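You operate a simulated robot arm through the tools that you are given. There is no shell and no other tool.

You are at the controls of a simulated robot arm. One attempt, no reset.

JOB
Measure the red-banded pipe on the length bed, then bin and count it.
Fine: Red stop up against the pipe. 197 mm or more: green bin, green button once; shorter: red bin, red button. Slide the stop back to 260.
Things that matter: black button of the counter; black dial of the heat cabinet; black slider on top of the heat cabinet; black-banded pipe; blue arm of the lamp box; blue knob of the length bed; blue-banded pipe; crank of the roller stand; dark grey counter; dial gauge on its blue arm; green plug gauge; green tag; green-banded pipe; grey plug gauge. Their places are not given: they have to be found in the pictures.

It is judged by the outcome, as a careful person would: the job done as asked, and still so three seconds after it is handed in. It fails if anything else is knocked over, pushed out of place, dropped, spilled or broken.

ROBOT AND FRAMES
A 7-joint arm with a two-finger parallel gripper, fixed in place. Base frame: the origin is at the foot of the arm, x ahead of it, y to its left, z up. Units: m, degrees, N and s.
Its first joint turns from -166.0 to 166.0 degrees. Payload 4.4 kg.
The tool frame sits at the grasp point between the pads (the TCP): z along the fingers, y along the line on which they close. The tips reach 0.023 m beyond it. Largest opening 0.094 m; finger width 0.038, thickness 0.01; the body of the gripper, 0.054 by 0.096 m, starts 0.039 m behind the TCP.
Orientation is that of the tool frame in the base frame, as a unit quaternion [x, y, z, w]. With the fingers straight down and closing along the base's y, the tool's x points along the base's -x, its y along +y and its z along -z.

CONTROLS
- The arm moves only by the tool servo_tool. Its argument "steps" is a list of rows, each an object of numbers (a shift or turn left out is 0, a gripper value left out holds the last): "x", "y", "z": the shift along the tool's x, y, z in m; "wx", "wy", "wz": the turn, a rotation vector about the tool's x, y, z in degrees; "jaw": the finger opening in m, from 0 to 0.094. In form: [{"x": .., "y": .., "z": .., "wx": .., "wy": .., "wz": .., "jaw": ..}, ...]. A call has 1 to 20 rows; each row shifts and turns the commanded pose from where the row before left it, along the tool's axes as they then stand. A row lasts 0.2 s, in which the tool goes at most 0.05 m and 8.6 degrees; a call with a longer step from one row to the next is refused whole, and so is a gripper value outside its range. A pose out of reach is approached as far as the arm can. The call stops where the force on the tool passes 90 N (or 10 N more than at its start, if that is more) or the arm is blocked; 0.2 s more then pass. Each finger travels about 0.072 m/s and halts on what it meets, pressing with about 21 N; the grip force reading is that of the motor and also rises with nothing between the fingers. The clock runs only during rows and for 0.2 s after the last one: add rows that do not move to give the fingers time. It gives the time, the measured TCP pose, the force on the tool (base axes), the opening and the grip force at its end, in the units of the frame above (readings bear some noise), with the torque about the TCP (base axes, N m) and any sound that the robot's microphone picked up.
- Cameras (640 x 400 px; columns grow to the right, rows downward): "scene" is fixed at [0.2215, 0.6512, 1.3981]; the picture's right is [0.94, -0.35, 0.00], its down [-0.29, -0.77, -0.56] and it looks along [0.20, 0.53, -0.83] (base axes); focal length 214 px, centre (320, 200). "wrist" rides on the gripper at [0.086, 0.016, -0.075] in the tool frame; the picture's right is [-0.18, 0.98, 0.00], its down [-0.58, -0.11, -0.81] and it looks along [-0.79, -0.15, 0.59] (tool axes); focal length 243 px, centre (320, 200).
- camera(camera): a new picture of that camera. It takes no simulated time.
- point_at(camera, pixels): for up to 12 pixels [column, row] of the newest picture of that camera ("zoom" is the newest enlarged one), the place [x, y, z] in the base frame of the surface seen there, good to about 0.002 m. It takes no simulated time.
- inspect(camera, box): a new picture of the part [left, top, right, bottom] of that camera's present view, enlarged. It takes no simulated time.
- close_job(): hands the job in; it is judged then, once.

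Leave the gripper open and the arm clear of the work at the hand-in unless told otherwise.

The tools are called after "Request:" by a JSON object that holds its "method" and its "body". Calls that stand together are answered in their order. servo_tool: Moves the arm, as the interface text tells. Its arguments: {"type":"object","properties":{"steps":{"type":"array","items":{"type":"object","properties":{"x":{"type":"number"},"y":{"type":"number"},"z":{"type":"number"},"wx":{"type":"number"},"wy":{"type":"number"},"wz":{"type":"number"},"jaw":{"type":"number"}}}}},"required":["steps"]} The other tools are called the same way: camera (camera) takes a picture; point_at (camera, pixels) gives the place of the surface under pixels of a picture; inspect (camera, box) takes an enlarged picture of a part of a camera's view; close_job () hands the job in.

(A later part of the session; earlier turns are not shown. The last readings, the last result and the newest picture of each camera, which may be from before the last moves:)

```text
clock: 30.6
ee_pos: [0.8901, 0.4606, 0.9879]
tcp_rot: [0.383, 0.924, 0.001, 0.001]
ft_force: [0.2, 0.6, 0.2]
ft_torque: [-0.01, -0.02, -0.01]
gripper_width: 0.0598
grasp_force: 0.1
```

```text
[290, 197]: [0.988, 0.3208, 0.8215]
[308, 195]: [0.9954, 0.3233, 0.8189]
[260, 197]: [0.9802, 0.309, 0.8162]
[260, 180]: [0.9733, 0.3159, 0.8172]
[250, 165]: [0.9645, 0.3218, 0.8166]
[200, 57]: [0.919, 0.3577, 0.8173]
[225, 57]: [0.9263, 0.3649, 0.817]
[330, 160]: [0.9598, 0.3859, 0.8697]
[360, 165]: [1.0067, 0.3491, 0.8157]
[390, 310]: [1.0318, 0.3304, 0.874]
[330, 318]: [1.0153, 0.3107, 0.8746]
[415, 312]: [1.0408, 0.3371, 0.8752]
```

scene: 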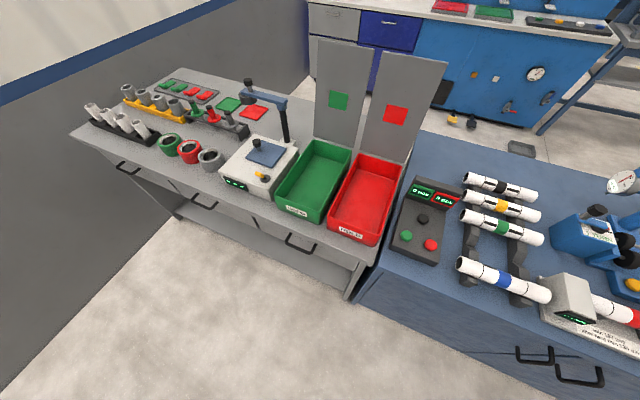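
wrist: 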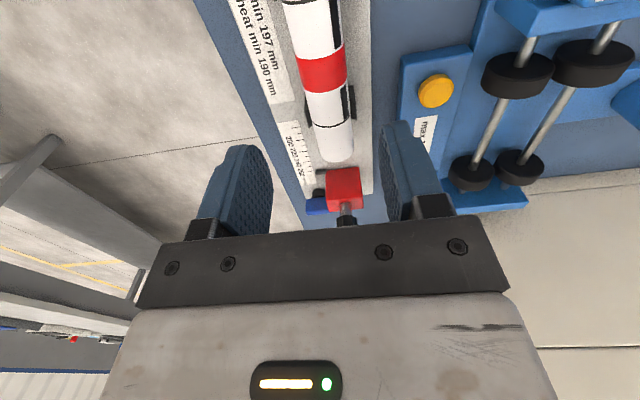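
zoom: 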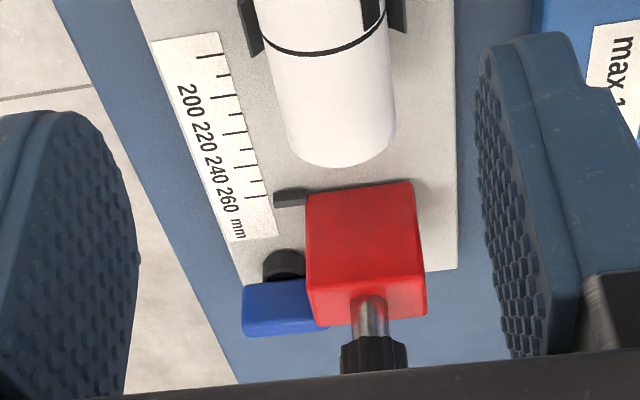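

The stop block spans n 0.933–0.979, d 0.475–0.498, top z 0.874; the knob on top sits at about d=0.487, z 0.90–0.92. I'll grip it by the black knob. I move along the bed above it at z=0.988.

Request:
{"method": "servo_tool", "body": {"steps": [{"x": -0.04, "y": 0.0005}, {"x": -0.04}, {"x": -0.04}, {"x": -0.03}, {"x": -0.02}, {"x": -0.013}, {}]}}

Request:
{"method": "camera", "body": {"camera": "wrist"}}

```text
clock: 32.2
ee_pos: [1.0202, 0.331, 0.9902]
tcp_rot: [0.382, 0.924, 0.001, 0.0]
ft_force: [0.4, -0.4, 0.0]
ft_torque: [0.03, 0.03, 0.01]
gripper_width: 0.0599
grasp_force: 0.1
```

```text
taken
```

wrist: 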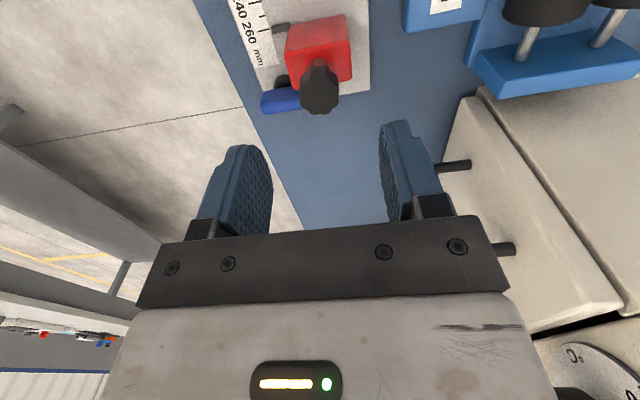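

Reach is fine here. I measure the knob at (320,85) with its edges.

Request:
{"method": "inspect", "body": {"camera": "wrist", "box": [270, 10, 380, 120]}}

Request:
{"method": "point_at", "body": {"camera": "wrist", "pixels": [[320, 95], [320, 106], [303, 90], [338, 90], [320, 75], [305, 105], [334, 105], [318, 64], [300, 55], [345, 50], [352, 30], [288, 60]]}}

```text
3.64 times, centred on (325, 65) of wrist
```

zoom: 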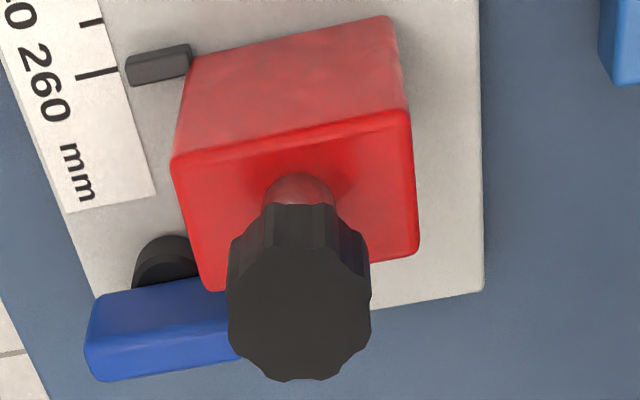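

```text
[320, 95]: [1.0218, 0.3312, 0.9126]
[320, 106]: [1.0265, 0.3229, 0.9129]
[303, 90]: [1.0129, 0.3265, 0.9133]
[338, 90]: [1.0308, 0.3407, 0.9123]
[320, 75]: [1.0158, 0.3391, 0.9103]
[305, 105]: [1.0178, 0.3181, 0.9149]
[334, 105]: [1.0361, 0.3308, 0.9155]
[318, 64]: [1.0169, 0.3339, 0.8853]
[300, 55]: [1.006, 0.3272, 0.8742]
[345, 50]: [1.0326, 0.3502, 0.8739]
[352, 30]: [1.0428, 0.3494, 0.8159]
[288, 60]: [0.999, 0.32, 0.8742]
```

The knob is centred at n≈0.957, d≈0.488, z 0.893–0.914. I lower to z=0.903 around it (tips 0.880, above the block top 0.874) and close.

Request:
{"method": "servo_tool", "body": {"steps": [{"y": 0.0012}, {"z": 0.03}, {"z": 0.03}, {"z": 0.017}, {"z": 0.01}, {}]}}

Request:
{"method": "servo_tool", "body": {"steps": [{"jaw": 0.015}, {}, {}, {}, {}]}}

Request:
{"method": "camera", "body": {"camera": "wrist"}}

```text
clock: 33.6
ee_pos: [1.0202, 0.332, 0.9028]
tcp_rot: [0.383, 0.924, 0.001, 0.0]
ft_force: [-1.2, -0.3, 0.4]
ft_torque: [-0.01, -0.04, -0.05]
gripper_width: 0.06
grasp_force: 0.1
```

```text
clock: 34.8
ee_pos: [1.0201, 0.3322, 0.902]
tcp_rot: [0.382, 0.924, 0.0, 0.001]
ft_force: [-24.1, -18.3, 3.9]
ft_torque: [0.11, 0.43, -0.15]
gripper_width: 0.0281
grasp_force: 14.5
```

```text
taken
```

wrist: 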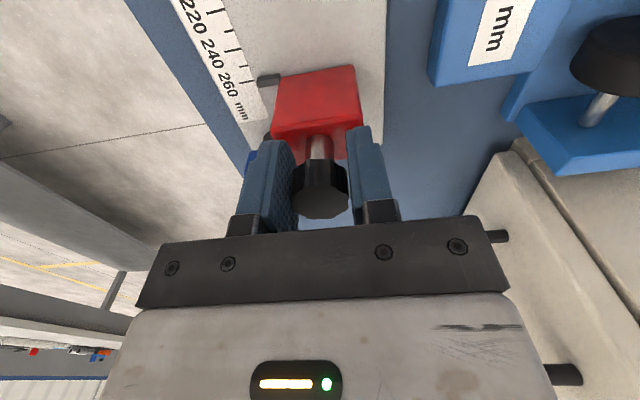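

Width 28 mm with a one-sided 30 N force: only one finger presses yet. I shift slightly toward the base to centre, as with the pipe.

Request:
{"method": "servo_tool", "body": {"steps": [{"y": -0.001}, {}]}}

Request:
{"method": "inspect", "body": {"camera": "wrist", "box": [220, 60, 420, 240]}}

```text
clock: 35.4
ee_pos: [1.02, 0.3313, 0.9018]
tcp_rot: [0.383, 0.924, 0.002, 0.0]
ft_force: [-24.7, -12.2, 2.7]
ft_torque: [-0.21, 0.03, -0.21]
gripper_width: 0.0268
grasp_force: 13.4
```

```text
2.22 times, centred on (320, 150) of wrist
```

zoom: 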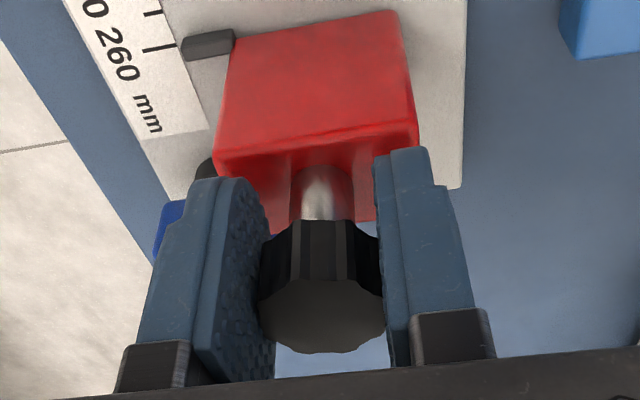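

Request:
{"method": "servo_tool", "body": {"steps": [{"y": -0.001}, {}]}}

Request:
{"method": "servo_tool", "body": {"steps": [{"y": -0.001}, {}]}}

```text
clock: 36.0
ee_pos: [1.02, 0.3315, 0.9028]
tcp_rot: [0.382, 0.924, 0.002, 0.0]
ft_force: [-0.7, 5.9, -3.4]
ft_torque: [0.4, 0.49, -0.07]
gripper_width: 0.0268
grasp_force: 44.4
```

```text
clock: 36.6
ee_pos: [1.0202, 0.3307, 0.9025]
tcp_rot: [0.382, 0.924, 0.001, 0.002]
ft_force: [37.5, 38.6, -11.0]
ft_torque: [0.26, 0.52, 0.09]
gripper_width: 0.0267
grasp_force: 44.8
```

Both fingers now hold (width 26.7 mm, grip 44). I undo the last 1 mm and try sliding the stop 5 mm toward the pipe (tool +x).

Request:
{"method": "servo_tool", "body": {"steps": [{"y": 0.001}, {"x": 0.002}, {"x": 0.003}, {}]}}

Request:
{"method": "camera", "body": {"camera": "wrist"}}

```text
clock: 37.6
ee_pos: [1.0177, 0.3337, 0.9013]
tcp_rot: [0.383, 0.924, 0.002, 0.001]
ft_force: [42.1, 40.4, 1.3]
ft_torque: [0.03, 0.28, 0.2]
gripper_width: 0.0268
grasp_force: 44.5
```

```text
taken
```

wrist: 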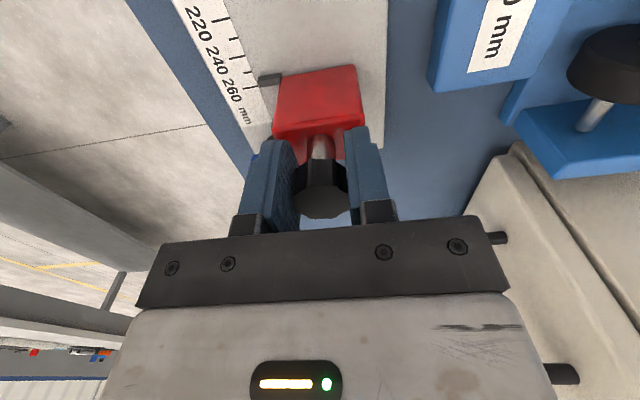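

The stop is sliding along freely (little force along the bed), but the side force is 58 N outward-positive; I ease 1.5 mm in +y, then go on.

Request:
{"method": "servo_tool", "body": {"steps": [{"y": 0.001}, {}]}}

Request:
{"method": "servo_tool", "body": {"steps": [{"y": 0.0005}, {}]}}

```text
clock: 38.2
ee_pos: [1.0154, 0.3336, 0.9014]
tcp_rot: [0.383, 0.924, 0.001, 0.001]
ft_force: [33.2, 32.2, 8.8]
ft_torque: [-0.65, -0.48, 0.22]
gripper_width: 0.0268
grasp_force: 44.7
```

```text
clock: 38.8
ee_pos: [1.0165, 0.3338, 0.9018]
tcp_rot: [0.383, 0.924, 0.0, 0.0]
ft_force: [16.6, 17.7, 12.8]
ft_torque: [-0.67, -0.36, 0.25]
gripper_width: 0.0267
grasp_force: 45.2
```

Request:
{"method": "servo_tool", "body": {"steps": [{"y": 0.0007}, {"x": 0.005}, {"x": 0.005}, {"x": 0.005}, {"x": 0.005}, {"x": 0.005}, {"x": 0.005}, {"x": 0.005}, {"x": 0.005}, {"x": 0.005}, {}]}}

Request:
{"method": "camera", "body": {"camera": "wrist"}}

Request:
{"method": "inspect", "body": {"camera": "scene", "box": [540, 270, 640, 350]}}

```text
clock: 40.7
ee_pos: [0.9912, 0.3603, 0.9032]
tcp_rot: [0.384, 0.924, -0.001, 0.0]
ft_force: [-20.0, -18.9, 10.3]
ft_torque: [-0.03, 0.39, 0.04]
gripper_width: 0.0263
grasp_force: 44.7
stopped in row 9: the force on the tool passed its limit at 92 N (the readings are from after the stop); the commanded pose is now the measured one
```

```text
taken
```

wrist: 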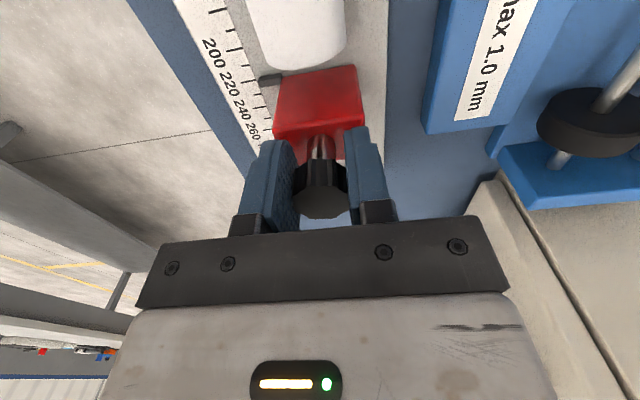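

```text
5.00 times, centred on (590, 310) of scene
```

zoom: 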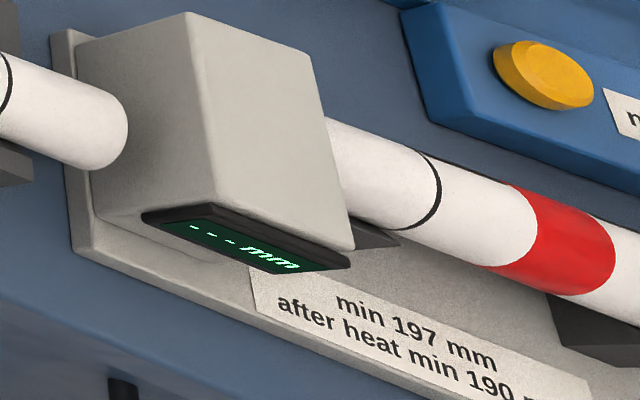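

It stopped at 92 N with the pointer near 225, before the pipe; probably side load from misalignment. I ease the side force (1 mm toward base) and go on in smaller moves.

Request:
{"method": "servo_tool", "body": {"steps": [{"y": -0.001}, {}]}}

Request:
{"method": "servo_tool", "body": {"steps": [{"x": 0.002}, {}]}}

Request:
{"method": "servo_tool", "body": {"steps": [{"x": 0.003}, {}]}}

```text
clock: 41.3
ee_pos: [0.9904, 0.3592, 0.9032]
tcp_rot: [0.382, 0.924, -0.001, 0.0]
ft_force: [-3.3, -3.3, 8.1]
ft_torque: [0.12, 0.34, -0.21]
gripper_width: 0.0267
grasp_force: 45.1
```

```text
clock: 41.9
ee_pos: [0.9889, 0.3615, 0.9025]
tcp_rot: [0.383, 0.924, -0.001, -0.001]
ft_force: [12.2, 11.9, 3.9]
ft_torque: [0.4, 0.0, 0.06]
gripper_width: 0.0266
grasp_force: 45.0
```

```text
clock: 42.5
ee_pos: [0.9878, 0.3638, 0.9024]
tcp_rot: [0.383, 0.924, 0.001, 0.0]
ft_force: [16.6, 14.9, 5.1]
ft_torque: [-0.25, -0.69, 0.31]
gripper_width: 0.0267
grasp_force: 45.1
```

Request:
{"method": "servo_tool", "body": {"steps": [{"x": 0.003, "y": 0.0004}, {}]}}

Request:
{"method": "servo_tool", "body": {"steps": [{"x": 0.003, "y": 0.0002}, {}]}}

Request:
{"method": "servo_tool", "body": {"steps": [{"x": 0.003}, {}]}}

Request:
{"method": "inspect", "body": {"camera": "scene", "box": [540, 270, 640, 350]}}

```text
clock: 43.1
ee_pos: [0.9861, 0.3651, 0.9026]
tcp_rot: [0.383, 0.924, 0.0, 0.0]
ft_force: [4.4, 3.8, 15.6]
ft_torque: [-0.25, -0.17, 0.3]
gripper_width: 0.0268
grasp_force: 45.2
```

```text
clock: 43.7
ee_pos: [0.9835, 0.3675, 0.9022]
tcp_rot: [0.383, 0.924, 0.0, 0.0]
ft_force: [1.7, 0.9, 20.4]
ft_torque: [-0.24, -0.44, -0.06]
gripper_width: 0.0268
grasp_force: 44.9
```

```text
clock: 44.3
ee_pos: [0.982, 0.3678, 0.9021]
tcp_rot: [0.383, 0.924, -0.001, 0.0]
ft_force: [-3.8, -4.7, 21.4]
ft_torque: [-0.52, -0.65, 0.04]
gripper_width: 0.0267
grasp_force: 44.9
```

```text
5.00 times, centred on (590, 310) of scene
```

zoom: 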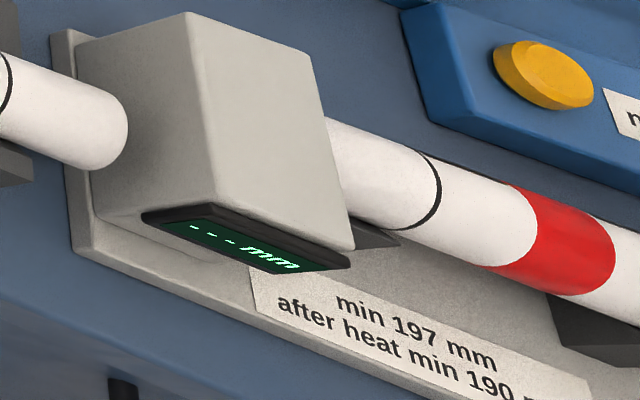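

Sliding well at d≈0.434. I continue with 3 mm steps, easing 0.5 mm up because of the 21 N vertical load.

Request:
{"method": "servo_tool", "body": {"steps": [{"x": 0.003, "z": -0.0007}, {}]}}

Request:
{"method": "servo_tool", "body": {"steps": [{"x": 0.003}, {}]}}

Request:
{"method": "servo_tool", "body": {"steps": [{"x": 0.002}, {}]}}

Request:
{"method": "inspect", "body": {"camera": "scene", "box": [540, 270, 640, 350]}}

Request:
{"method": "camera", "body": {"camera": "wrist"}}

```text
clock: 44.9
ee_pos: [0.9794, 0.3712, 0.9015]
tcp_rot: [0.384, 0.924, 0.0, -0.001]
ft_force: [-15.1, -15.1, 19.9]
ft_torque: [-0.52, -0.79, -0.11]
gripper_width: 0.0266
grasp_force: 44.9
```

```text
clock: 45.5
ee_pos: [0.9771, 0.3726, 0.9015]
tcp_rot: [0.383, 0.924, 0.0, -0.001]
ft_force: [-25.2, -26.3, 24.9]
ft_torque: [0.07, 0.23, -0.02]
gripper_width: 0.0264
grasp_force: 44.7
```

```text
clock: 46.1
ee_pos: [0.9759, 0.3756, 0.9018]
tcp_rot: [0.384, 0.923, -0.001, 0.0]
ft_force: [-26.2, -27.4, 19.2]
ft_torque: [-0.13, -0.2, -0.24]
gripper_width: 0.0266
grasp_force: 44.9
```

```text
5.00 times, centred on (590, 310) of scene
```

zoom: 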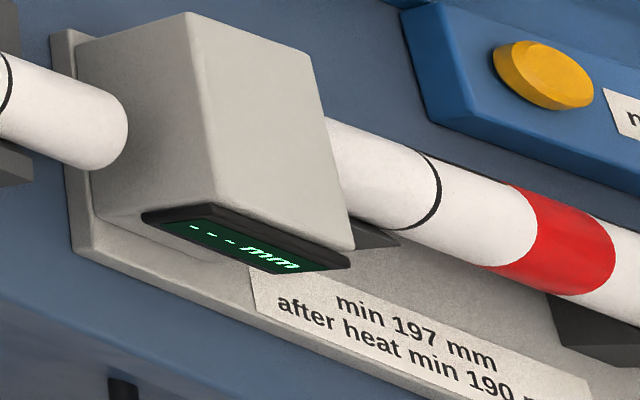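

```text
taken
```

wrist: 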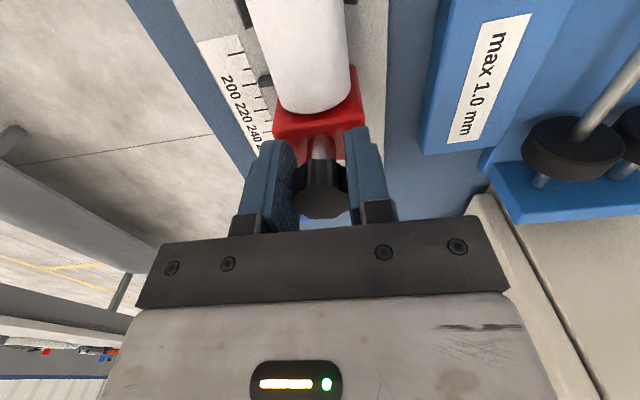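

Lateral force -37 N; I shift 1 mm toward base, then 1 mm steps until contact with the pipe.

Request:
{"method": "servo_tool", "body": {"steps": [{"y": -0.0014, "z": -0.0005}, {}]}}

Request:
{"method": "inspect", "body": {"camera": "wrist", "box": [200, 30, 400, 180]}}

Request:
{"method": "servo_tool", "body": {"steps": [{"x": 0.001}, {}]}}

Request:
{"method": "servo_tool", "body": {"steps": [{"x": 0.001}, {}]}}

Request:
{"method": "inspect", "body": {"camera": "scene", "box": [540, 270, 640, 350]}}

```text
clock: 46.7
ee_pos: [0.9751, 0.3742, 0.9025]
tcp_rot: [0.383, 0.924, -0.001, 0.0]
ft_force: [-2.8, -1.7, 1.9]
ft_torque: [0.32, -0.39, -0.14]
gripper_width: 0.0264
grasp_force: 45.1
```

```text
2.67 times, centred on (300, 105) of wrist
```

zoom: 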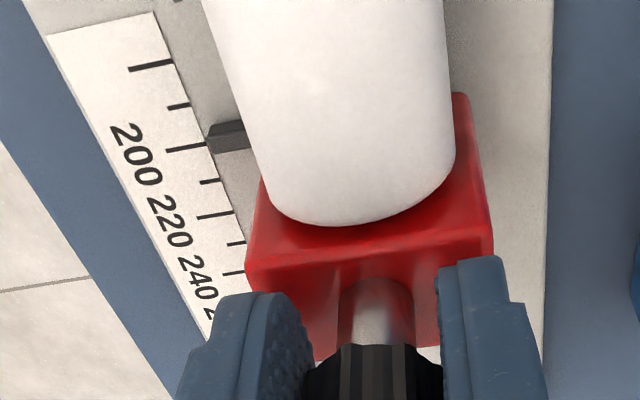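

```text
clock: 47.3
ee_pos: [0.9747, 0.3764, 0.9023]
tcp_rot: [0.383, 0.924, -0.001, -0.001]
ft_force: [5.8, 6.3, -1.0]
ft_torque: [0.75, 0.31, 0.31]
gripper_width: 0.0266
grasp_force: 44.8
```

```text
clock: 47.9
ee_pos: [0.9736, 0.3757, 0.9012]
tcp_rot: [0.383, 0.924, -0.001, 0.0]
ft_force: [5.0, 3.4, -7.4]
ft_torque: [-0.54, -1.11, -0.1]
gripper_width: 0.0264
grasp_force: 45.0
```

```text
5.00 times, centred on (590, 310) of scene
```

zoom: 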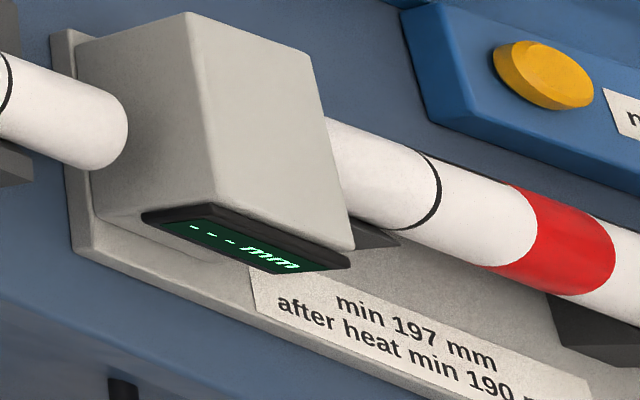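

By travel and by the scale (pointer just short of the 200 tick) the stop is at about 197. I continue in 0.5–1 mm steps, watching for contact and the display.

Request:
{"method": "servo_tool", "body": {"steps": [{"x": 0.001}, {}]}}

Request:
{"method": "servo_tool", "body": {"steps": [{"x": 0.001}, {}]}}

Request:
{"method": "inspect", "body": {"camera": "scene", "box": [540, 270, 640, 350]}}

```text
clock: 48.5
ee_pos: [0.9738, 0.3779, 0.9026]
tcp_rot: [0.382, 0.924, -0.001, 0.0]
ft_force: [9.3, 8.4, -12.8]
ft_torque: [-0.35, -0.77, 0.03]
gripper_width: 0.0268
grasp_force: 44.9
```

```text
clock: 49.1
ee_pos: [0.973, 0.3775, 0.9022]
tcp_rot: [0.383, 0.924, -0.001, 0.0]
ft_force: [23.9, 6.1, -17.9]
ft_torque: [0.8, 0.46, 0.1]
gripper_width: 0.0266
grasp_force: 45.4
```

```text
5.00 times, centred on (590, 310) of scene
```

zoom: 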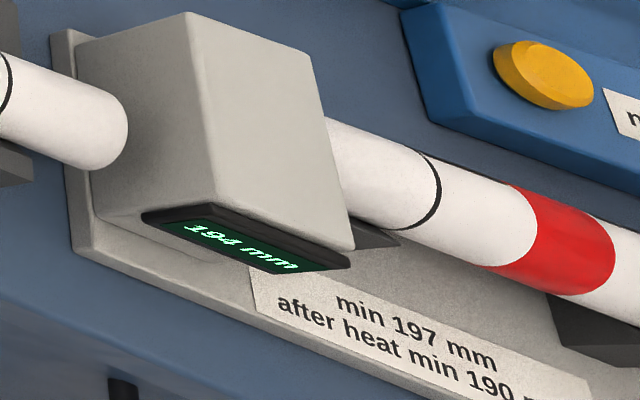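

The display came on: it looks like 194 mm. I zoom in to read it exactly.

Request:
{"method": "inspect", "body": {"camera": "scene", "box": [564, 306, 612, 330]}}

Request:
{"method": "servo_tool", "body": {"steps": [{"x": 0.0005}, {}]}}

Request:
{"method": "inspect", "body": {"camera": "scene", "box": [564, 306, 612, 330]}}

```text
13.33 times, centred on (588, 318) of scene
```

zoom: 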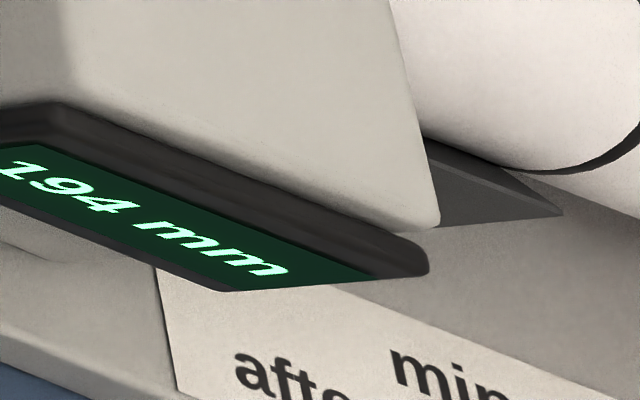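

```text
clock: 49.7
ee_pos: [0.9723, 0.3775, 0.9007]
tcp_rot: [0.383, 0.924, -0.001, 0.0]
ft_force: [34.8, 2.6, -18.9]
ft_torque: [0.47, 0.15, 0.02]
gripper_width: 0.0267
grasp_force: 44.8
```

```text
13.33 times, centred on (588, 318) of scene
```

zoom: 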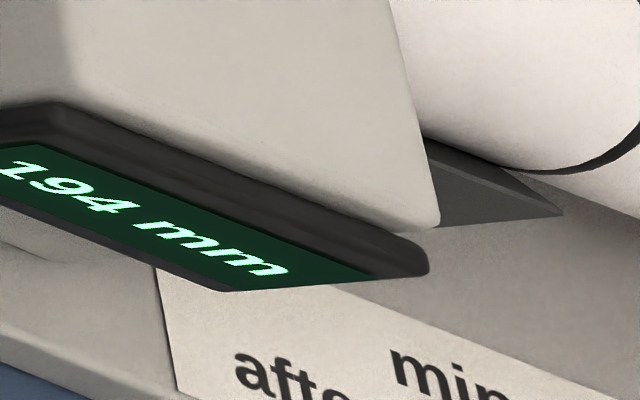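

It reads a steady 194 mm under contact, shorter than 197 → red bin, red button. Now I slide the stop back toward 260 (66 mm), in stages with force checks.

Request:
{"method": "servo_tool", "body": {"steps": [{"x": -0.001, "z": 0.0007, "y": 0.0005}, {"x": -0.003}, {"x": -0.004}, {"x": -0.004}, {}]}}

Request:
{"method": "inspect", "body": {"camera": "scene", "box": [540, 270, 640, 350]}}

```text
clock: 50.9
ee_pos: [0.9813, 0.3693, 0.9033]
tcp_rot: [0.382, 0.924, 0.0, 0.0]
ft_force: [24.3, 25.0, -9.2]
ft_torque: [0.93, 0.89, 0.28]
gripper_width: 0.0267
grasp_force: 45.0
```

```text
5.00 times, centred on (590, 310) of scene
```

zoom: 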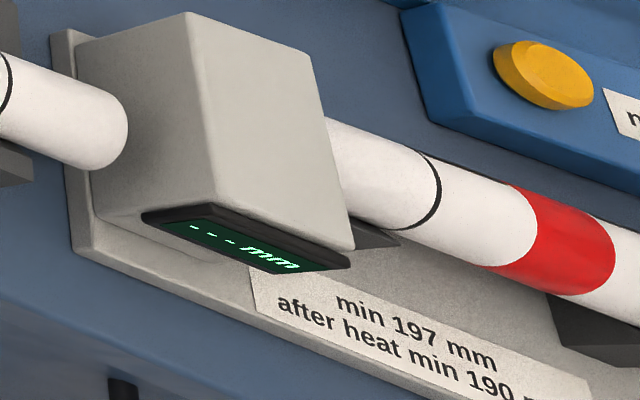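

The stop left the pipe. I correct the side load (+1.2 mm) and go on back in 4 mm steps.

Request:
{"method": "servo_tool", "body": {"steps": [{"y": 0.0012}, {"x": -0.004}, {"x": -0.004}, {"x": -0.004}, {}]}}

Request:
{"method": "servo_tool", "body": {"steps": [{"x": -0.004}, {"x": -0.004}, {"x": -0.004}, {}]}}

```text
clock: 52.1
ee_pos: [0.989, 0.3607, 0.9023]
tcp_rot: [0.384, 0.923, -0.001, -0.001]
ft_force: [-8.4, -8.2, 5.1]
ft_torque: [-0.61, -0.46, -0.06]
gripper_width: 0.0266
grasp_force: 45.3
```

```text
clock: 53.1
ee_pos: [0.9982, 0.3534, 0.9022]
tcp_rot: [0.383, 0.924, -0.001, -0.001]
ft_force: [-23.6, -25.1, 8.2]
ft_torque: [0.27, 0.16, -0.22]
gripper_width: 0.0263
grasp_force: 45.0
```

Request:
{"method": "servo_tool", "body": {"steps": [{"y": -0.0012}, {"x": -0.004}, {"x": -0.004}, {}]}}

Request:
{"method": "servo_tool", "body": {"steps": [{"x": -0.004}, {"x": -0.004}, {}]}}

Request:
{"method": "inspect", "body": {"camera": "wrist", "box": [180, 30, 380, 180]}}

```text
clock: 54.1
ee_pos: [1.003, 0.3464, 0.9015]
tcp_rot: [0.382, 0.924, 0.0, 0.0]
ft_force: [8.8, 9.5, -1.6]
ft_torque: [0.86, 0.25, 0.16]
gripper_width: 0.0267
grasp_force: 44.5
```

```text
clock: 54.9
ee_pos: [1.0088, 0.3402, 0.9021]
tcp_rot: [0.382, 0.924, 0.0, -0.001]
ft_force: [17.7, 19.8, -0.6]
ft_torque: [0.36, -0.01, 0.33]
gripper_width: 0.0265
grasp_force: 44.4
```

```text
2.67 times, centred on (280, 105) of wrist
```

zoom: 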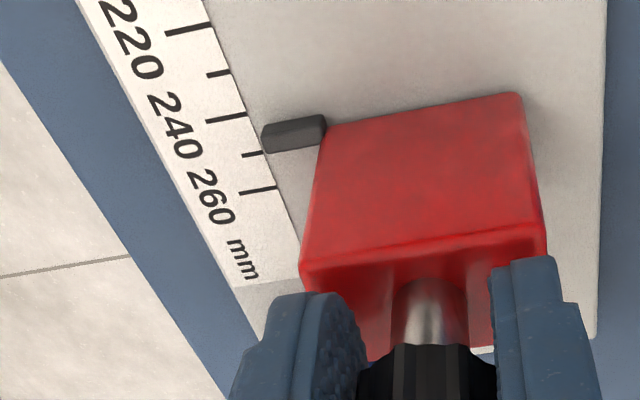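

The pointer is around 246. I go 13 mm more, with a 1 mm side correction, and check.

Request:
{"method": "servo_tool", "body": {"steps": [{"y": 0.001}, {"x": -0.004}, {"x": -0.004}, {"x": -0.003}, {}]}}

Request:
{"method": "inspect", "body": {"camera": "wrist", "box": [180, 30, 380, 180]}}

Request:
{"method": "point_at", "body": {"camera": "zoom", "pixels": [[265, 135], [268, 150], [285, 125], [290, 142], [320, 122], [325, 138]]}}

```text
clock: 56.1
ee_pos: [1.0168, 0.3345, 0.9009]
tcp_rot: [0.383, 0.924, 0.0, -0.001]
ft_force: [-12.6, -12.5, 7.3]
ft_torque: [0.14, 0.34, -0.23]
gripper_width: 0.0264
grasp_force: 44.9
```

```text
2.67 times, centred on (280, 105) of wrist
```

zoom: 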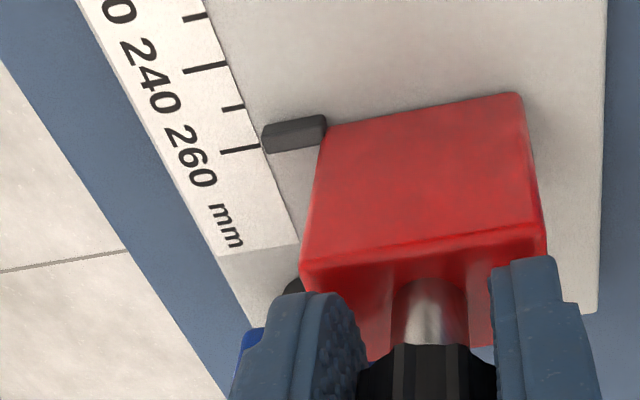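

```text
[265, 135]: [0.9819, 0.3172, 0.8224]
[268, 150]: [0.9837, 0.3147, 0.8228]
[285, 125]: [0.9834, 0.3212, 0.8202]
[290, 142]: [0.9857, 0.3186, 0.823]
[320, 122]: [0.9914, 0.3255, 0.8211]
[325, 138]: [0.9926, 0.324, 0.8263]
```

The pointer looks nearly at the 260 tick. I measure the block's front edge and the tick precisely to compare with the start (front face d=0.4745–0.4752).

Request:
{"method": "inspect", "body": {"camera": "wrist", "box": [235, 55, 315, 115]}}

Request:
{"method": "point_at", "body": {"camera": "wrist", "pixels": [[310, 85], [330, 85], [350, 85], [310, 105], [330, 105], [300, 95], [270, 87], [265, 88], [263, 70]]}}

```text
6.67 times, centred on (275, 85) of wrist
```

zoom: 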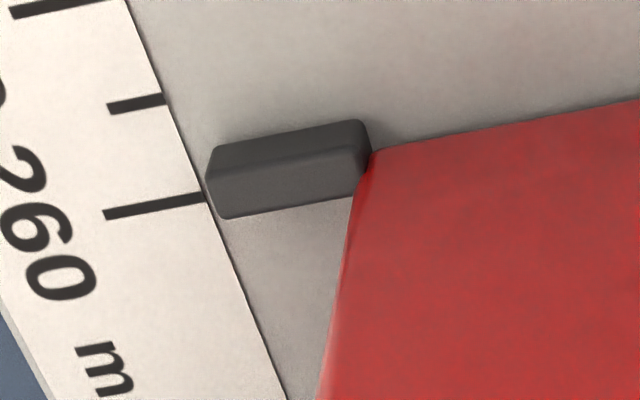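

```text
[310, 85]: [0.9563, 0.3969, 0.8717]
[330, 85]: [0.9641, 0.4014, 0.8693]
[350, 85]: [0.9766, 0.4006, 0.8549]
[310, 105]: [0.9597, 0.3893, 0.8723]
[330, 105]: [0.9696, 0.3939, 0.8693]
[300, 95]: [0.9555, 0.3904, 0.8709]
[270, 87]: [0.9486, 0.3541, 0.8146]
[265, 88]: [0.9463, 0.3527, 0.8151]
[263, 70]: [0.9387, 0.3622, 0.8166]
```

Request:
{"method": "point_at", "body": {"camera": "zoom", "pixels": [[215, 165], [222, 195], [235, 212], [350, 135], [350, 170], [150, 206], [195, 199], [135, 105], [450, 150], [550, 130], [500, 250], [400, 300]]}}

```text
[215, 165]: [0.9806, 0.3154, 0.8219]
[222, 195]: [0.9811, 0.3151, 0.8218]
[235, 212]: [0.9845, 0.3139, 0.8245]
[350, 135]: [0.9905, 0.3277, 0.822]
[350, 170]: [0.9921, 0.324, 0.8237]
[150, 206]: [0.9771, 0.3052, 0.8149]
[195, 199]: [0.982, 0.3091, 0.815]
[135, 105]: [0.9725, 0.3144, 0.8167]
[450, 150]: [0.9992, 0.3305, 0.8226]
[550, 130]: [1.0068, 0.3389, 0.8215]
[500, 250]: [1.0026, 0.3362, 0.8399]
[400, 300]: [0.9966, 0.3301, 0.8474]
```

The block front is now at d≈0.472 against 0.475 at the start and the 260 tick at 0.4754: about 3 mm to go. I move it 3.3 mm and remeasure.

Request:
{"method": "servo_tool", "body": {"steps": [{"y": -0.0004, "x": -0.0017}, {"x": -0.0016}, {}]}}

Request:
{"method": "inspect", "body": {"camera": "wrist", "box": [235, 55, 315, 115]}}

Request:
{"method": "point_at", "body": {"camera": "zoom", "pixels": [[215, 165], [222, 195], [450, 150], [550, 130], [500, 250], [400, 300], [600, 200], [520, 180], [450, 220], [580, 300]]}}

```text
clock: 56.9
ee_pos: [1.0191, 0.3315, 0.9007]
tcp_rot: [0.384, 0.923, 0.0, 0.001]
ft_force: [-9.0, -8.4, 10.3]
ft_torque: [0.8, 0.68, -0.04]
gripper_width: 0.0264
grasp_force: 44.5
```

```text
6.67 times, centred on (275, 85) of wrist
```

zoom: 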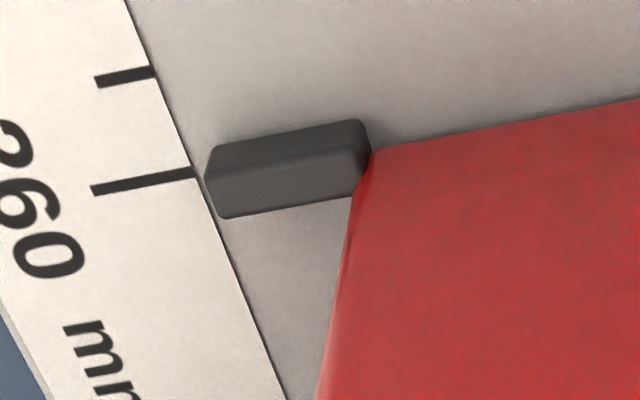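

```text
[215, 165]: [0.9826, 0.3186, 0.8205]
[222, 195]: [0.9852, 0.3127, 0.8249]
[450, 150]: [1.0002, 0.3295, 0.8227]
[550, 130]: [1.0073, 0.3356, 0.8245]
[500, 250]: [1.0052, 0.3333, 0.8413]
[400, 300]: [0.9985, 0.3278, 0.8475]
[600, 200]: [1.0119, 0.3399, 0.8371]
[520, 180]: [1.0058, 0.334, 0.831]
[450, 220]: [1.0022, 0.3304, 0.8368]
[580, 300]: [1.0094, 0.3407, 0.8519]
```

The pointer base is now aligned with the 260 tick (block front d≈0.4748). I open the jaws and lift off the knob.

Request:
{"method": "servo_tool", "body": {"steps": [{"jaw": 0.035}, {"jaw": 0.05}, {"jaw": 0.06}, {}, {"z": -0.02}, {"z": -0.03}, {"z": -0.04}, {}]}}

Request:
{"method": "inspect", "body": {"camera": "wrist", "box": [200, 0, 360, 120]}}

```text
clock: 58.7
ee_pos: [1.0189, 0.3332, 0.9892]
tcp_rot: [0.383, 0.924, -0.001, 0.0]
ft_force: [0.6, 0.7, 0.4]
ft_torque: [0.02, 0.0, 0.01]
gripper_width: 0.0602
grasp_force: 0.0
```

```text
3.33 times, centred on (280, 60) of wrist
```

zoom: 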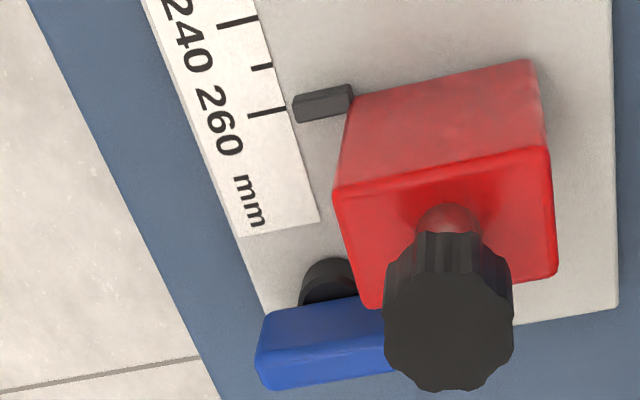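

The stop stays at 260, same look as at the start. Now I go back over the pipe (d≈0.298, between the V's), jaw 0.06, at z≈0.99.

Request:
{"method": "servo_tool", "body": {"steps": [{"x": 0.04, "y": -0.001}, {"x": 0.04}, {"x": 0.04}, {"x": 0.04}, {"x": 0.027}, {}]}}

Request:
{"method": "camera", "body": {"camera": "wrist"}}

Request:
{"method": "inspect", "body": {"camera": "wrist", "box": [260, 0, 400, 200]}}

```text
clock: 60.1
ee_pos: [0.8864, 0.4632, 0.9901]
tcp_rot: [0.383, 0.924, -0.001, -0.001]
ft_force: [0.3, 0.1, 0.3]
ft_torque: [-0.01, 0.0, 0.0]
gripper_width: 0.0597
grasp_force: 0.1
```

```text
taken
```

wrist: 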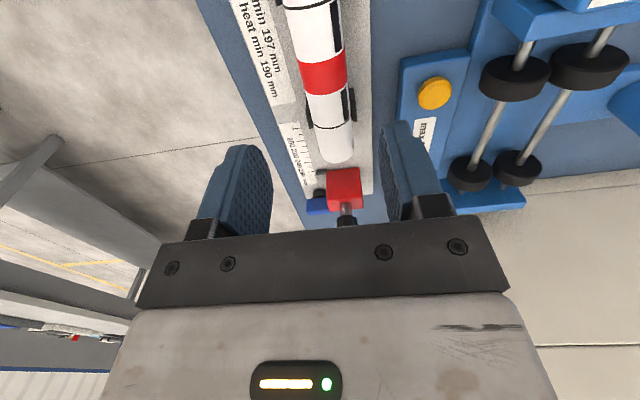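

```text
2.00 times, centred on (330, 100) of wrist
```

zoom: 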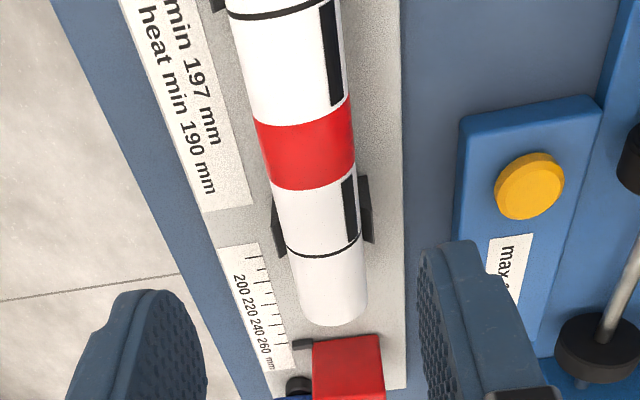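

I check the V blocks' extents beside the pipe: V1 near (217,6), V2 near (368,180)–(368,240) in the zoom, and the band.

Request:
{"method": "point_at", "body": {"camera": "zoom", "pixels": [[217, 8], [365, 180], [366, 215], [368, 238], [277, 210], [279, 250], [302, 125], [308, 185], [330, 310], [262, 60]]}}

```text
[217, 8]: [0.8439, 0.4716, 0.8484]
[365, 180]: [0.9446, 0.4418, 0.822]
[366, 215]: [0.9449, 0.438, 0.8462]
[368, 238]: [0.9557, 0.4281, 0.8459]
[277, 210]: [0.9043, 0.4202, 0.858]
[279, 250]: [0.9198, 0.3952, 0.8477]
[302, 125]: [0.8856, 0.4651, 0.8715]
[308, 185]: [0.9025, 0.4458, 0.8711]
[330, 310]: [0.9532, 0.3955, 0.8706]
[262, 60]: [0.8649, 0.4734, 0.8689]
```

V1 ends by d≈0.27, V2 starts at 0.358; fingers at 0.280–0.318 fit. I go down to z≈0.843 and close.

Request:
{"method": "servo_tool", "body": {"steps": [{"z": 0.04, "y": 0.0004}, {"z": 0.04}, {"z": 0.03}, {"z": 0.02}, {"z": 0.01}, {"z": 0.0072}, {}]}}

Request:
{"method": "servo_tool", "body": {"steps": [{"jaw": 0.03}, {}, {}, {}]}}

```text
clock: 61.7
ee_pos: [0.8861, 0.4637, 0.8437]
tcp_rot: [0.383, 0.924, -0.001, 0.0]
ft_force: [-0.3, 0.1, -0.4]
ft_torque: [0.01, 0.0, 0.0]
gripper_width: 0.0601
grasp_force: 0.0
```

```text
clock: 62.7
ee_pos: [0.8884, 0.4629, 0.8432]
tcp_rot: [0.383, 0.924, -0.001, 0.0]
ft_force: [-2.3, -2.8, 0.1]
ft_torque: [0.03, 0.03, 0.04]
gripper_width: 0.0389
grasp_force: 20.6
```

Gripped with hardly any side force. I ease 2 mm off the head while lifting, up to z≈1.0.

Request:
{"method": "servo_tool", "body": {"steps": [{"x": -0.002, "z": -0.003}, {"z": -0.01}, {"z": -0.02}, {"z": -0.03}, {"z": -0.03}, {"z": -0.04}, {"z": -0.03}, {}]}}

Request:
{"method": "camera", "body": {"camera": "wrist"}}

```text
clock: 64.5
ee_pos: [0.8876, 0.4613, 1.0076]
tcp_rot: [0.383, 0.924, -0.001, 0.0]
ft_force: [0.4, -0.3, -1.1]
ft_torque: [0.03, 0.02, 0.0]
gripper_width: 0.0391
grasp_force: 21.1
```

```text
taken
```

wrist: 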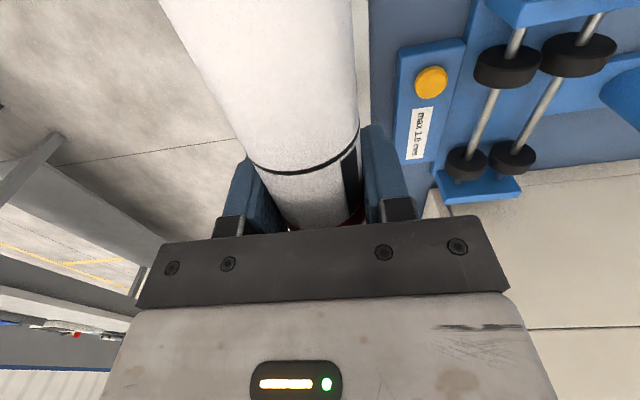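

The pipe is held and level. I raise to 1.03 and travel along the bench toward the red bin (tool +x), about 0.6 m.

Request:
{"method": "servo_tool", "body": {"steps": [{"z": -0.025}, {"x": 0.04}, {"x": 0.045}, {"x": 0.045}, {"x": 0.045}, {"x": 0.045}, {"x": 0.045}, {"x": 0.045}, {"x": 0.045}, {}]}}

Request:
{"method": "servo_tool", "body": {"steps": [{"x": 0.045}, {"x": 0.045}, {"x": 0.045}, {"x": 0.045}, {"x": 0.045}, {"x": 0.025}, {}]}}

Request:
{"method": "camera", "body": {"camera": "scene"}}

```text
clock: 66.7
ee_pos: [0.637, 0.7164, 1.0328]
tcp_rot: [0.382, 0.924, -0.001, -0.001]
ft_force: [-0.1, 0.2, -1.1]
ft_torque: [0.02, 0.03, 0.03]
gripper_width: 0.0389
grasp_force: 20.6
```

```text
clock: 68.3
ee_pos: [0.4598, 0.8909, 1.0325]
tcp_rot: [0.384, 0.923, 0.0, 0.0]
ft_force: [-0.9, 1.0, -1.0]
ft_torque: [-0.02, 0.0, -0.02]
gripper_width: 0.039
grasp_force: 20.3
```

```text
taken
```

scene: 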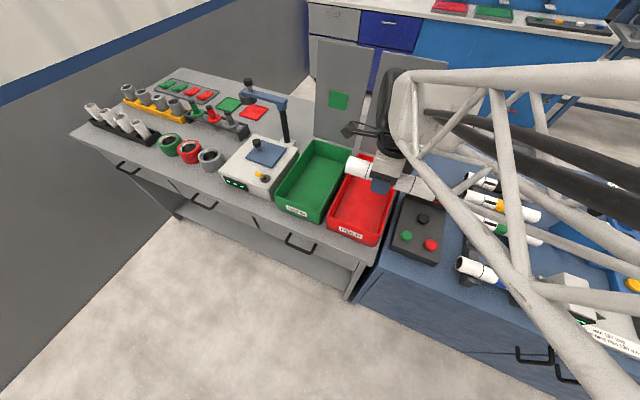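

Now near the red bin at (0.46,0.89,1.03). I turn the tool by -90.5° about its z (pipe then along the bin's long axis), in place.

Request:
{"method": "servo_tool", "body": {"steps": [{"wz": -8.3}, {"wz": -8.3}, {"wz": -8.3}, {"wz": -8.3}, {"wz": -8.3}, {"wz": -8.2}, {"wz": -8.2}, {"wz": -8.2}, {"wz": -8.2}, {"wz": -8.2}, {"wz": -8.0}, {}]}}

Request:
{"method": "camera", "body": {"camera": "scene"}}

Request:
{"method": "camera", "body": {"camera": "wrist"}}

```text
clock: 70.9
ee_pos: [0.46, 0.8887, 1.0335]
tcp_rot: [-0.386, 0.923, -0.001, -0.001]
ft_force: [-0.7, 0.0, -0.4]
ft_torque: [-0.03, 0.03, 0.02]
gripper_width: 0.0389
grasp_force: 21.3
```

```text
taken
```

scene: 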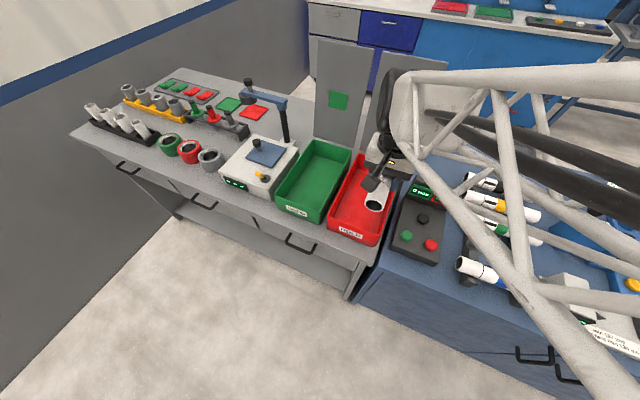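

```text
taken
```

wrist: 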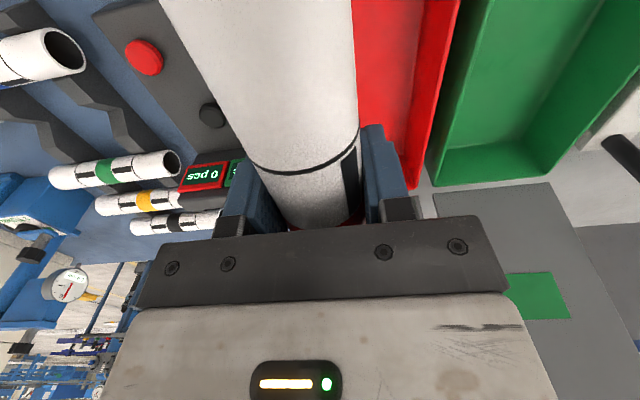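

Pipe now points along the bin. I shift over the bin's middle (tool x -0.058, y +0.032), still at z=1.03, then look.

Request:
{"method": "servo_tool", "body": {"steps": [{"x": -0.03, "y": 0.016}, {"x": -0.0284, "y": 0.0162}, {}]}}

Request:
{"method": "servo_tool", "body": {"steps": [{"z": 0.03}, {"z": 0.03}, {"z": 0.03}, {}]}}

Request:
{"method": "camera", "body": {"camera": "wrist"}}

Request:
{"method": "inspect", "body": {"camera": "scene", "box": [300, 110, 460, 260]}}

```text
clock: 71.7
ee_pos: [0.4787, 0.9538, 1.0336]
tcp_rot: [-0.387, 0.922, -0.001, -0.001]
ft_force: [0.0, -0.1, -0.6]
ft_torque: [-0.01, 0.0, 0.0]
gripper_width: 0.0387
grasp_force: 20.9
```

```text
clock: 72.7
ee_pos: [0.4801, 0.9542, 0.9433]
tcp_rot: [-0.386, 0.922, 0.0, -0.001]
ft_force: [-0.9, -0.4, -0.6]
ft_torque: [0.0, 0.01, 0.0]
gripper_width: 0.0392
grasp_force: 20.5
```

```text
taken
```

wrist: 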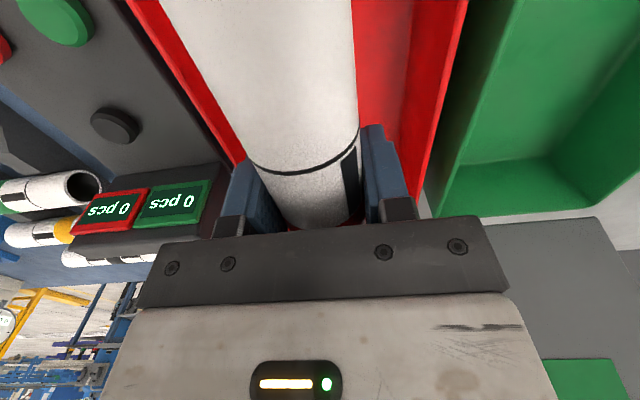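

```text
2.67 times, centred on (380, 185) of scene
```

zoom: 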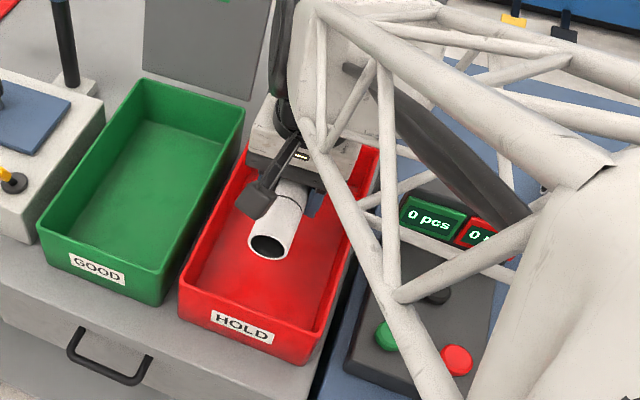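

Over the bin, the pipe is centred between the walls. I descend to z=0.895 then look again before going below the rim (0.878).

Request:
{"method": "servo_tool", "body": {"steps": [{"z": 0.025}, {"z": 0.022}, {}]}}

Request:
{"method": "camera", "body": {"camera": "wrist"}}

Request:
{"method": "inspect", "body": {"camera": "scene", "box": [300, 110, 460, 260]}}

```text
clock: 73.5
ee_pos: [0.4791, 0.9531, 0.8949]
tcp_rot: [-0.386, 0.923, 0.0, -0.001]
ft_force: [-0.4, -1.3, -0.7]
ft_torque: [-0.02, 0.0, -0.01]
gripper_width: 0.0391
grasp_force: 21.7
```

```text
taken
```

wrist: 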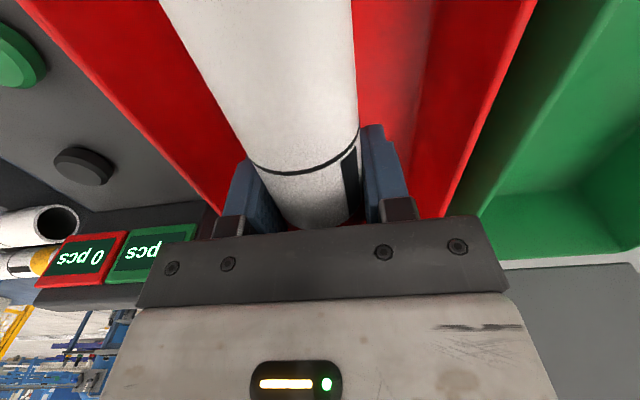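

```text
2.67 times, centred on (380, 185) of scene
```

zoom: 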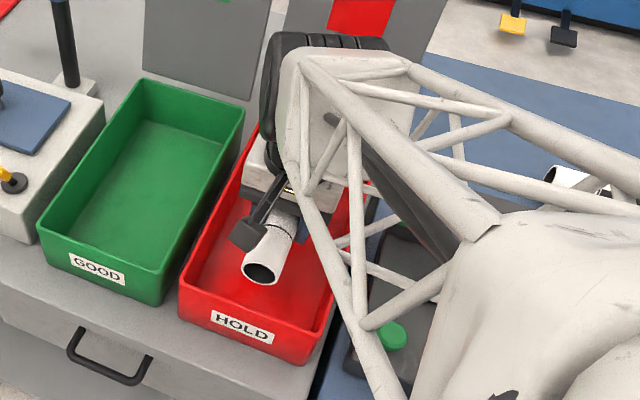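

The forearm frame passes over the counter in the picture; I check its height there before going lower.

Request:
{"method": "point_at", "body": {"camera": "zoom", "pixels": [[310, 195], [345, 280], [375, 330], [400, 305], [440, 270], [420, 280], [355, 200], [450, 200], [370, 255], [430, 240], [250, 235], [300, 110]]}}

```text
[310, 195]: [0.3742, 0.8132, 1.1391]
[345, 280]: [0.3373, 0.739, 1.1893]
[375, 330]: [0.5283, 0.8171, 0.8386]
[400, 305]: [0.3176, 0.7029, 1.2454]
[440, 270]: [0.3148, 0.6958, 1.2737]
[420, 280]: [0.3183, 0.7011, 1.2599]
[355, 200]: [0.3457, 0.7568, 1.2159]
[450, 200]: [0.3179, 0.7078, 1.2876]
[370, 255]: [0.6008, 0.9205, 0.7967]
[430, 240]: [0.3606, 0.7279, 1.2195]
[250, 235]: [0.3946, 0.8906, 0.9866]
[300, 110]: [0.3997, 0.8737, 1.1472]
```

The frame is above 1.13, all clear. I lower into the bin to z≈0.838 in small steps (pipe bottom ≈0.82, floor 0.803).

Request:
{"method": "servo_tool", "body": {"steps": [{"z": 0.015}, {"z": 0.015}, {"z": 0.015}, {"z": 0.01}, {}]}}

Request:
{"method": "inspect", "body": {"camera": "scene", "box": [300, 130, 420, 250]}}

Request:
{"method": "camera", "body": {"camera": "wrist"}}

```text
clock: 74.7
ee_pos: [0.478, 0.9531, 0.8409]
tcp_rot: [-0.386, 0.923, 0.0, -0.001]
ft_force: [-0.6, 0.3, -0.2]
ft_torque: [0.0, 0.02, -0.01]
gripper_width: 0.0388
grasp_force: 20.5
```

```text
3.33 times, centred on (360, 190) of scene
```

zoom: 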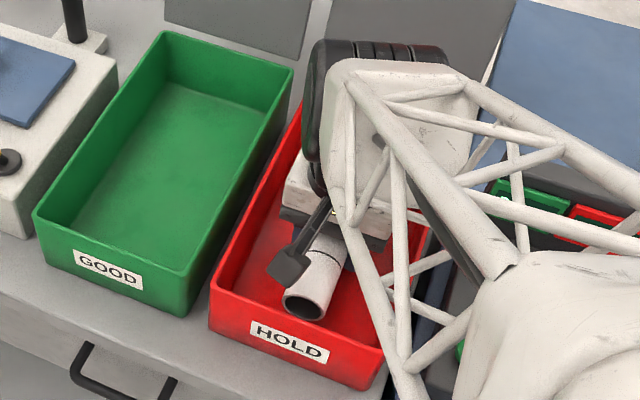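

```text
taken
```

wrist: 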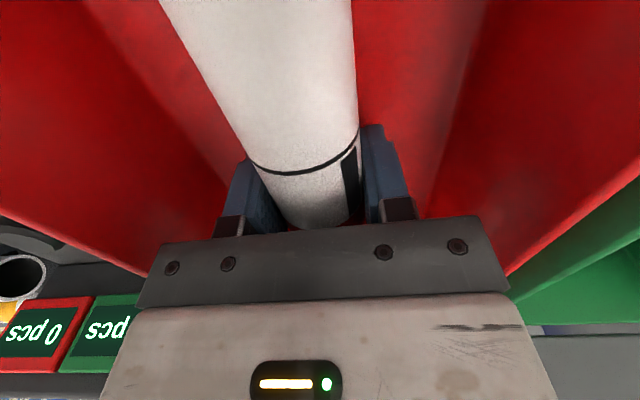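

There's room at both sides. I lower 8 mm more (tips then 6 mm above the floor), and open slowly to let the pipe down.

Request:
{"method": "servo_tool", "body": {"steps": [{"z": 0.004}, {"z": 0.004}, {}]}}

Request:
{"method": "servo_tool", "body": {"steps": [{"jaw": 0.042}, {"jaw": 0.046}, {"jaw": 0.055}, {}, {}, {}]}}

Request:
{"method": "camera", "body": {"camera": "wrist"}}

```text
clock: 75.5
ee_pos: [0.4782, 0.9543, 0.8325]
tcp_rot: [-0.386, 0.923, 0.0, -0.001]
ft_force: [-0.6, 0.3, -0.8]
ft_torque: [-0.01, -0.02, 0.01]
gripper_width: 0.0392
grasp_force: 20.6
```

```text
clock: 76.9
ee_pos: [0.4789, 0.9547, 0.8329]
tcp_rot: [-0.387, 0.922, -0.001, 0.0]
ft_force: [-0.3, 0.7, -0.6]
ft_torque: [-0.02, -0.02, -0.04]
gripper_width: 0.0548
grasp_force: 0.1
```

```text
taken
```

wrist: 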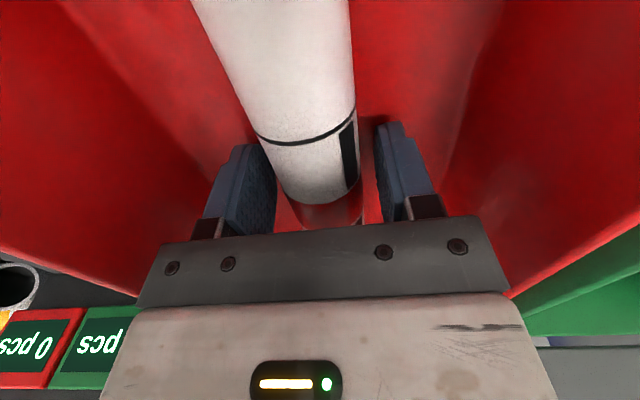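

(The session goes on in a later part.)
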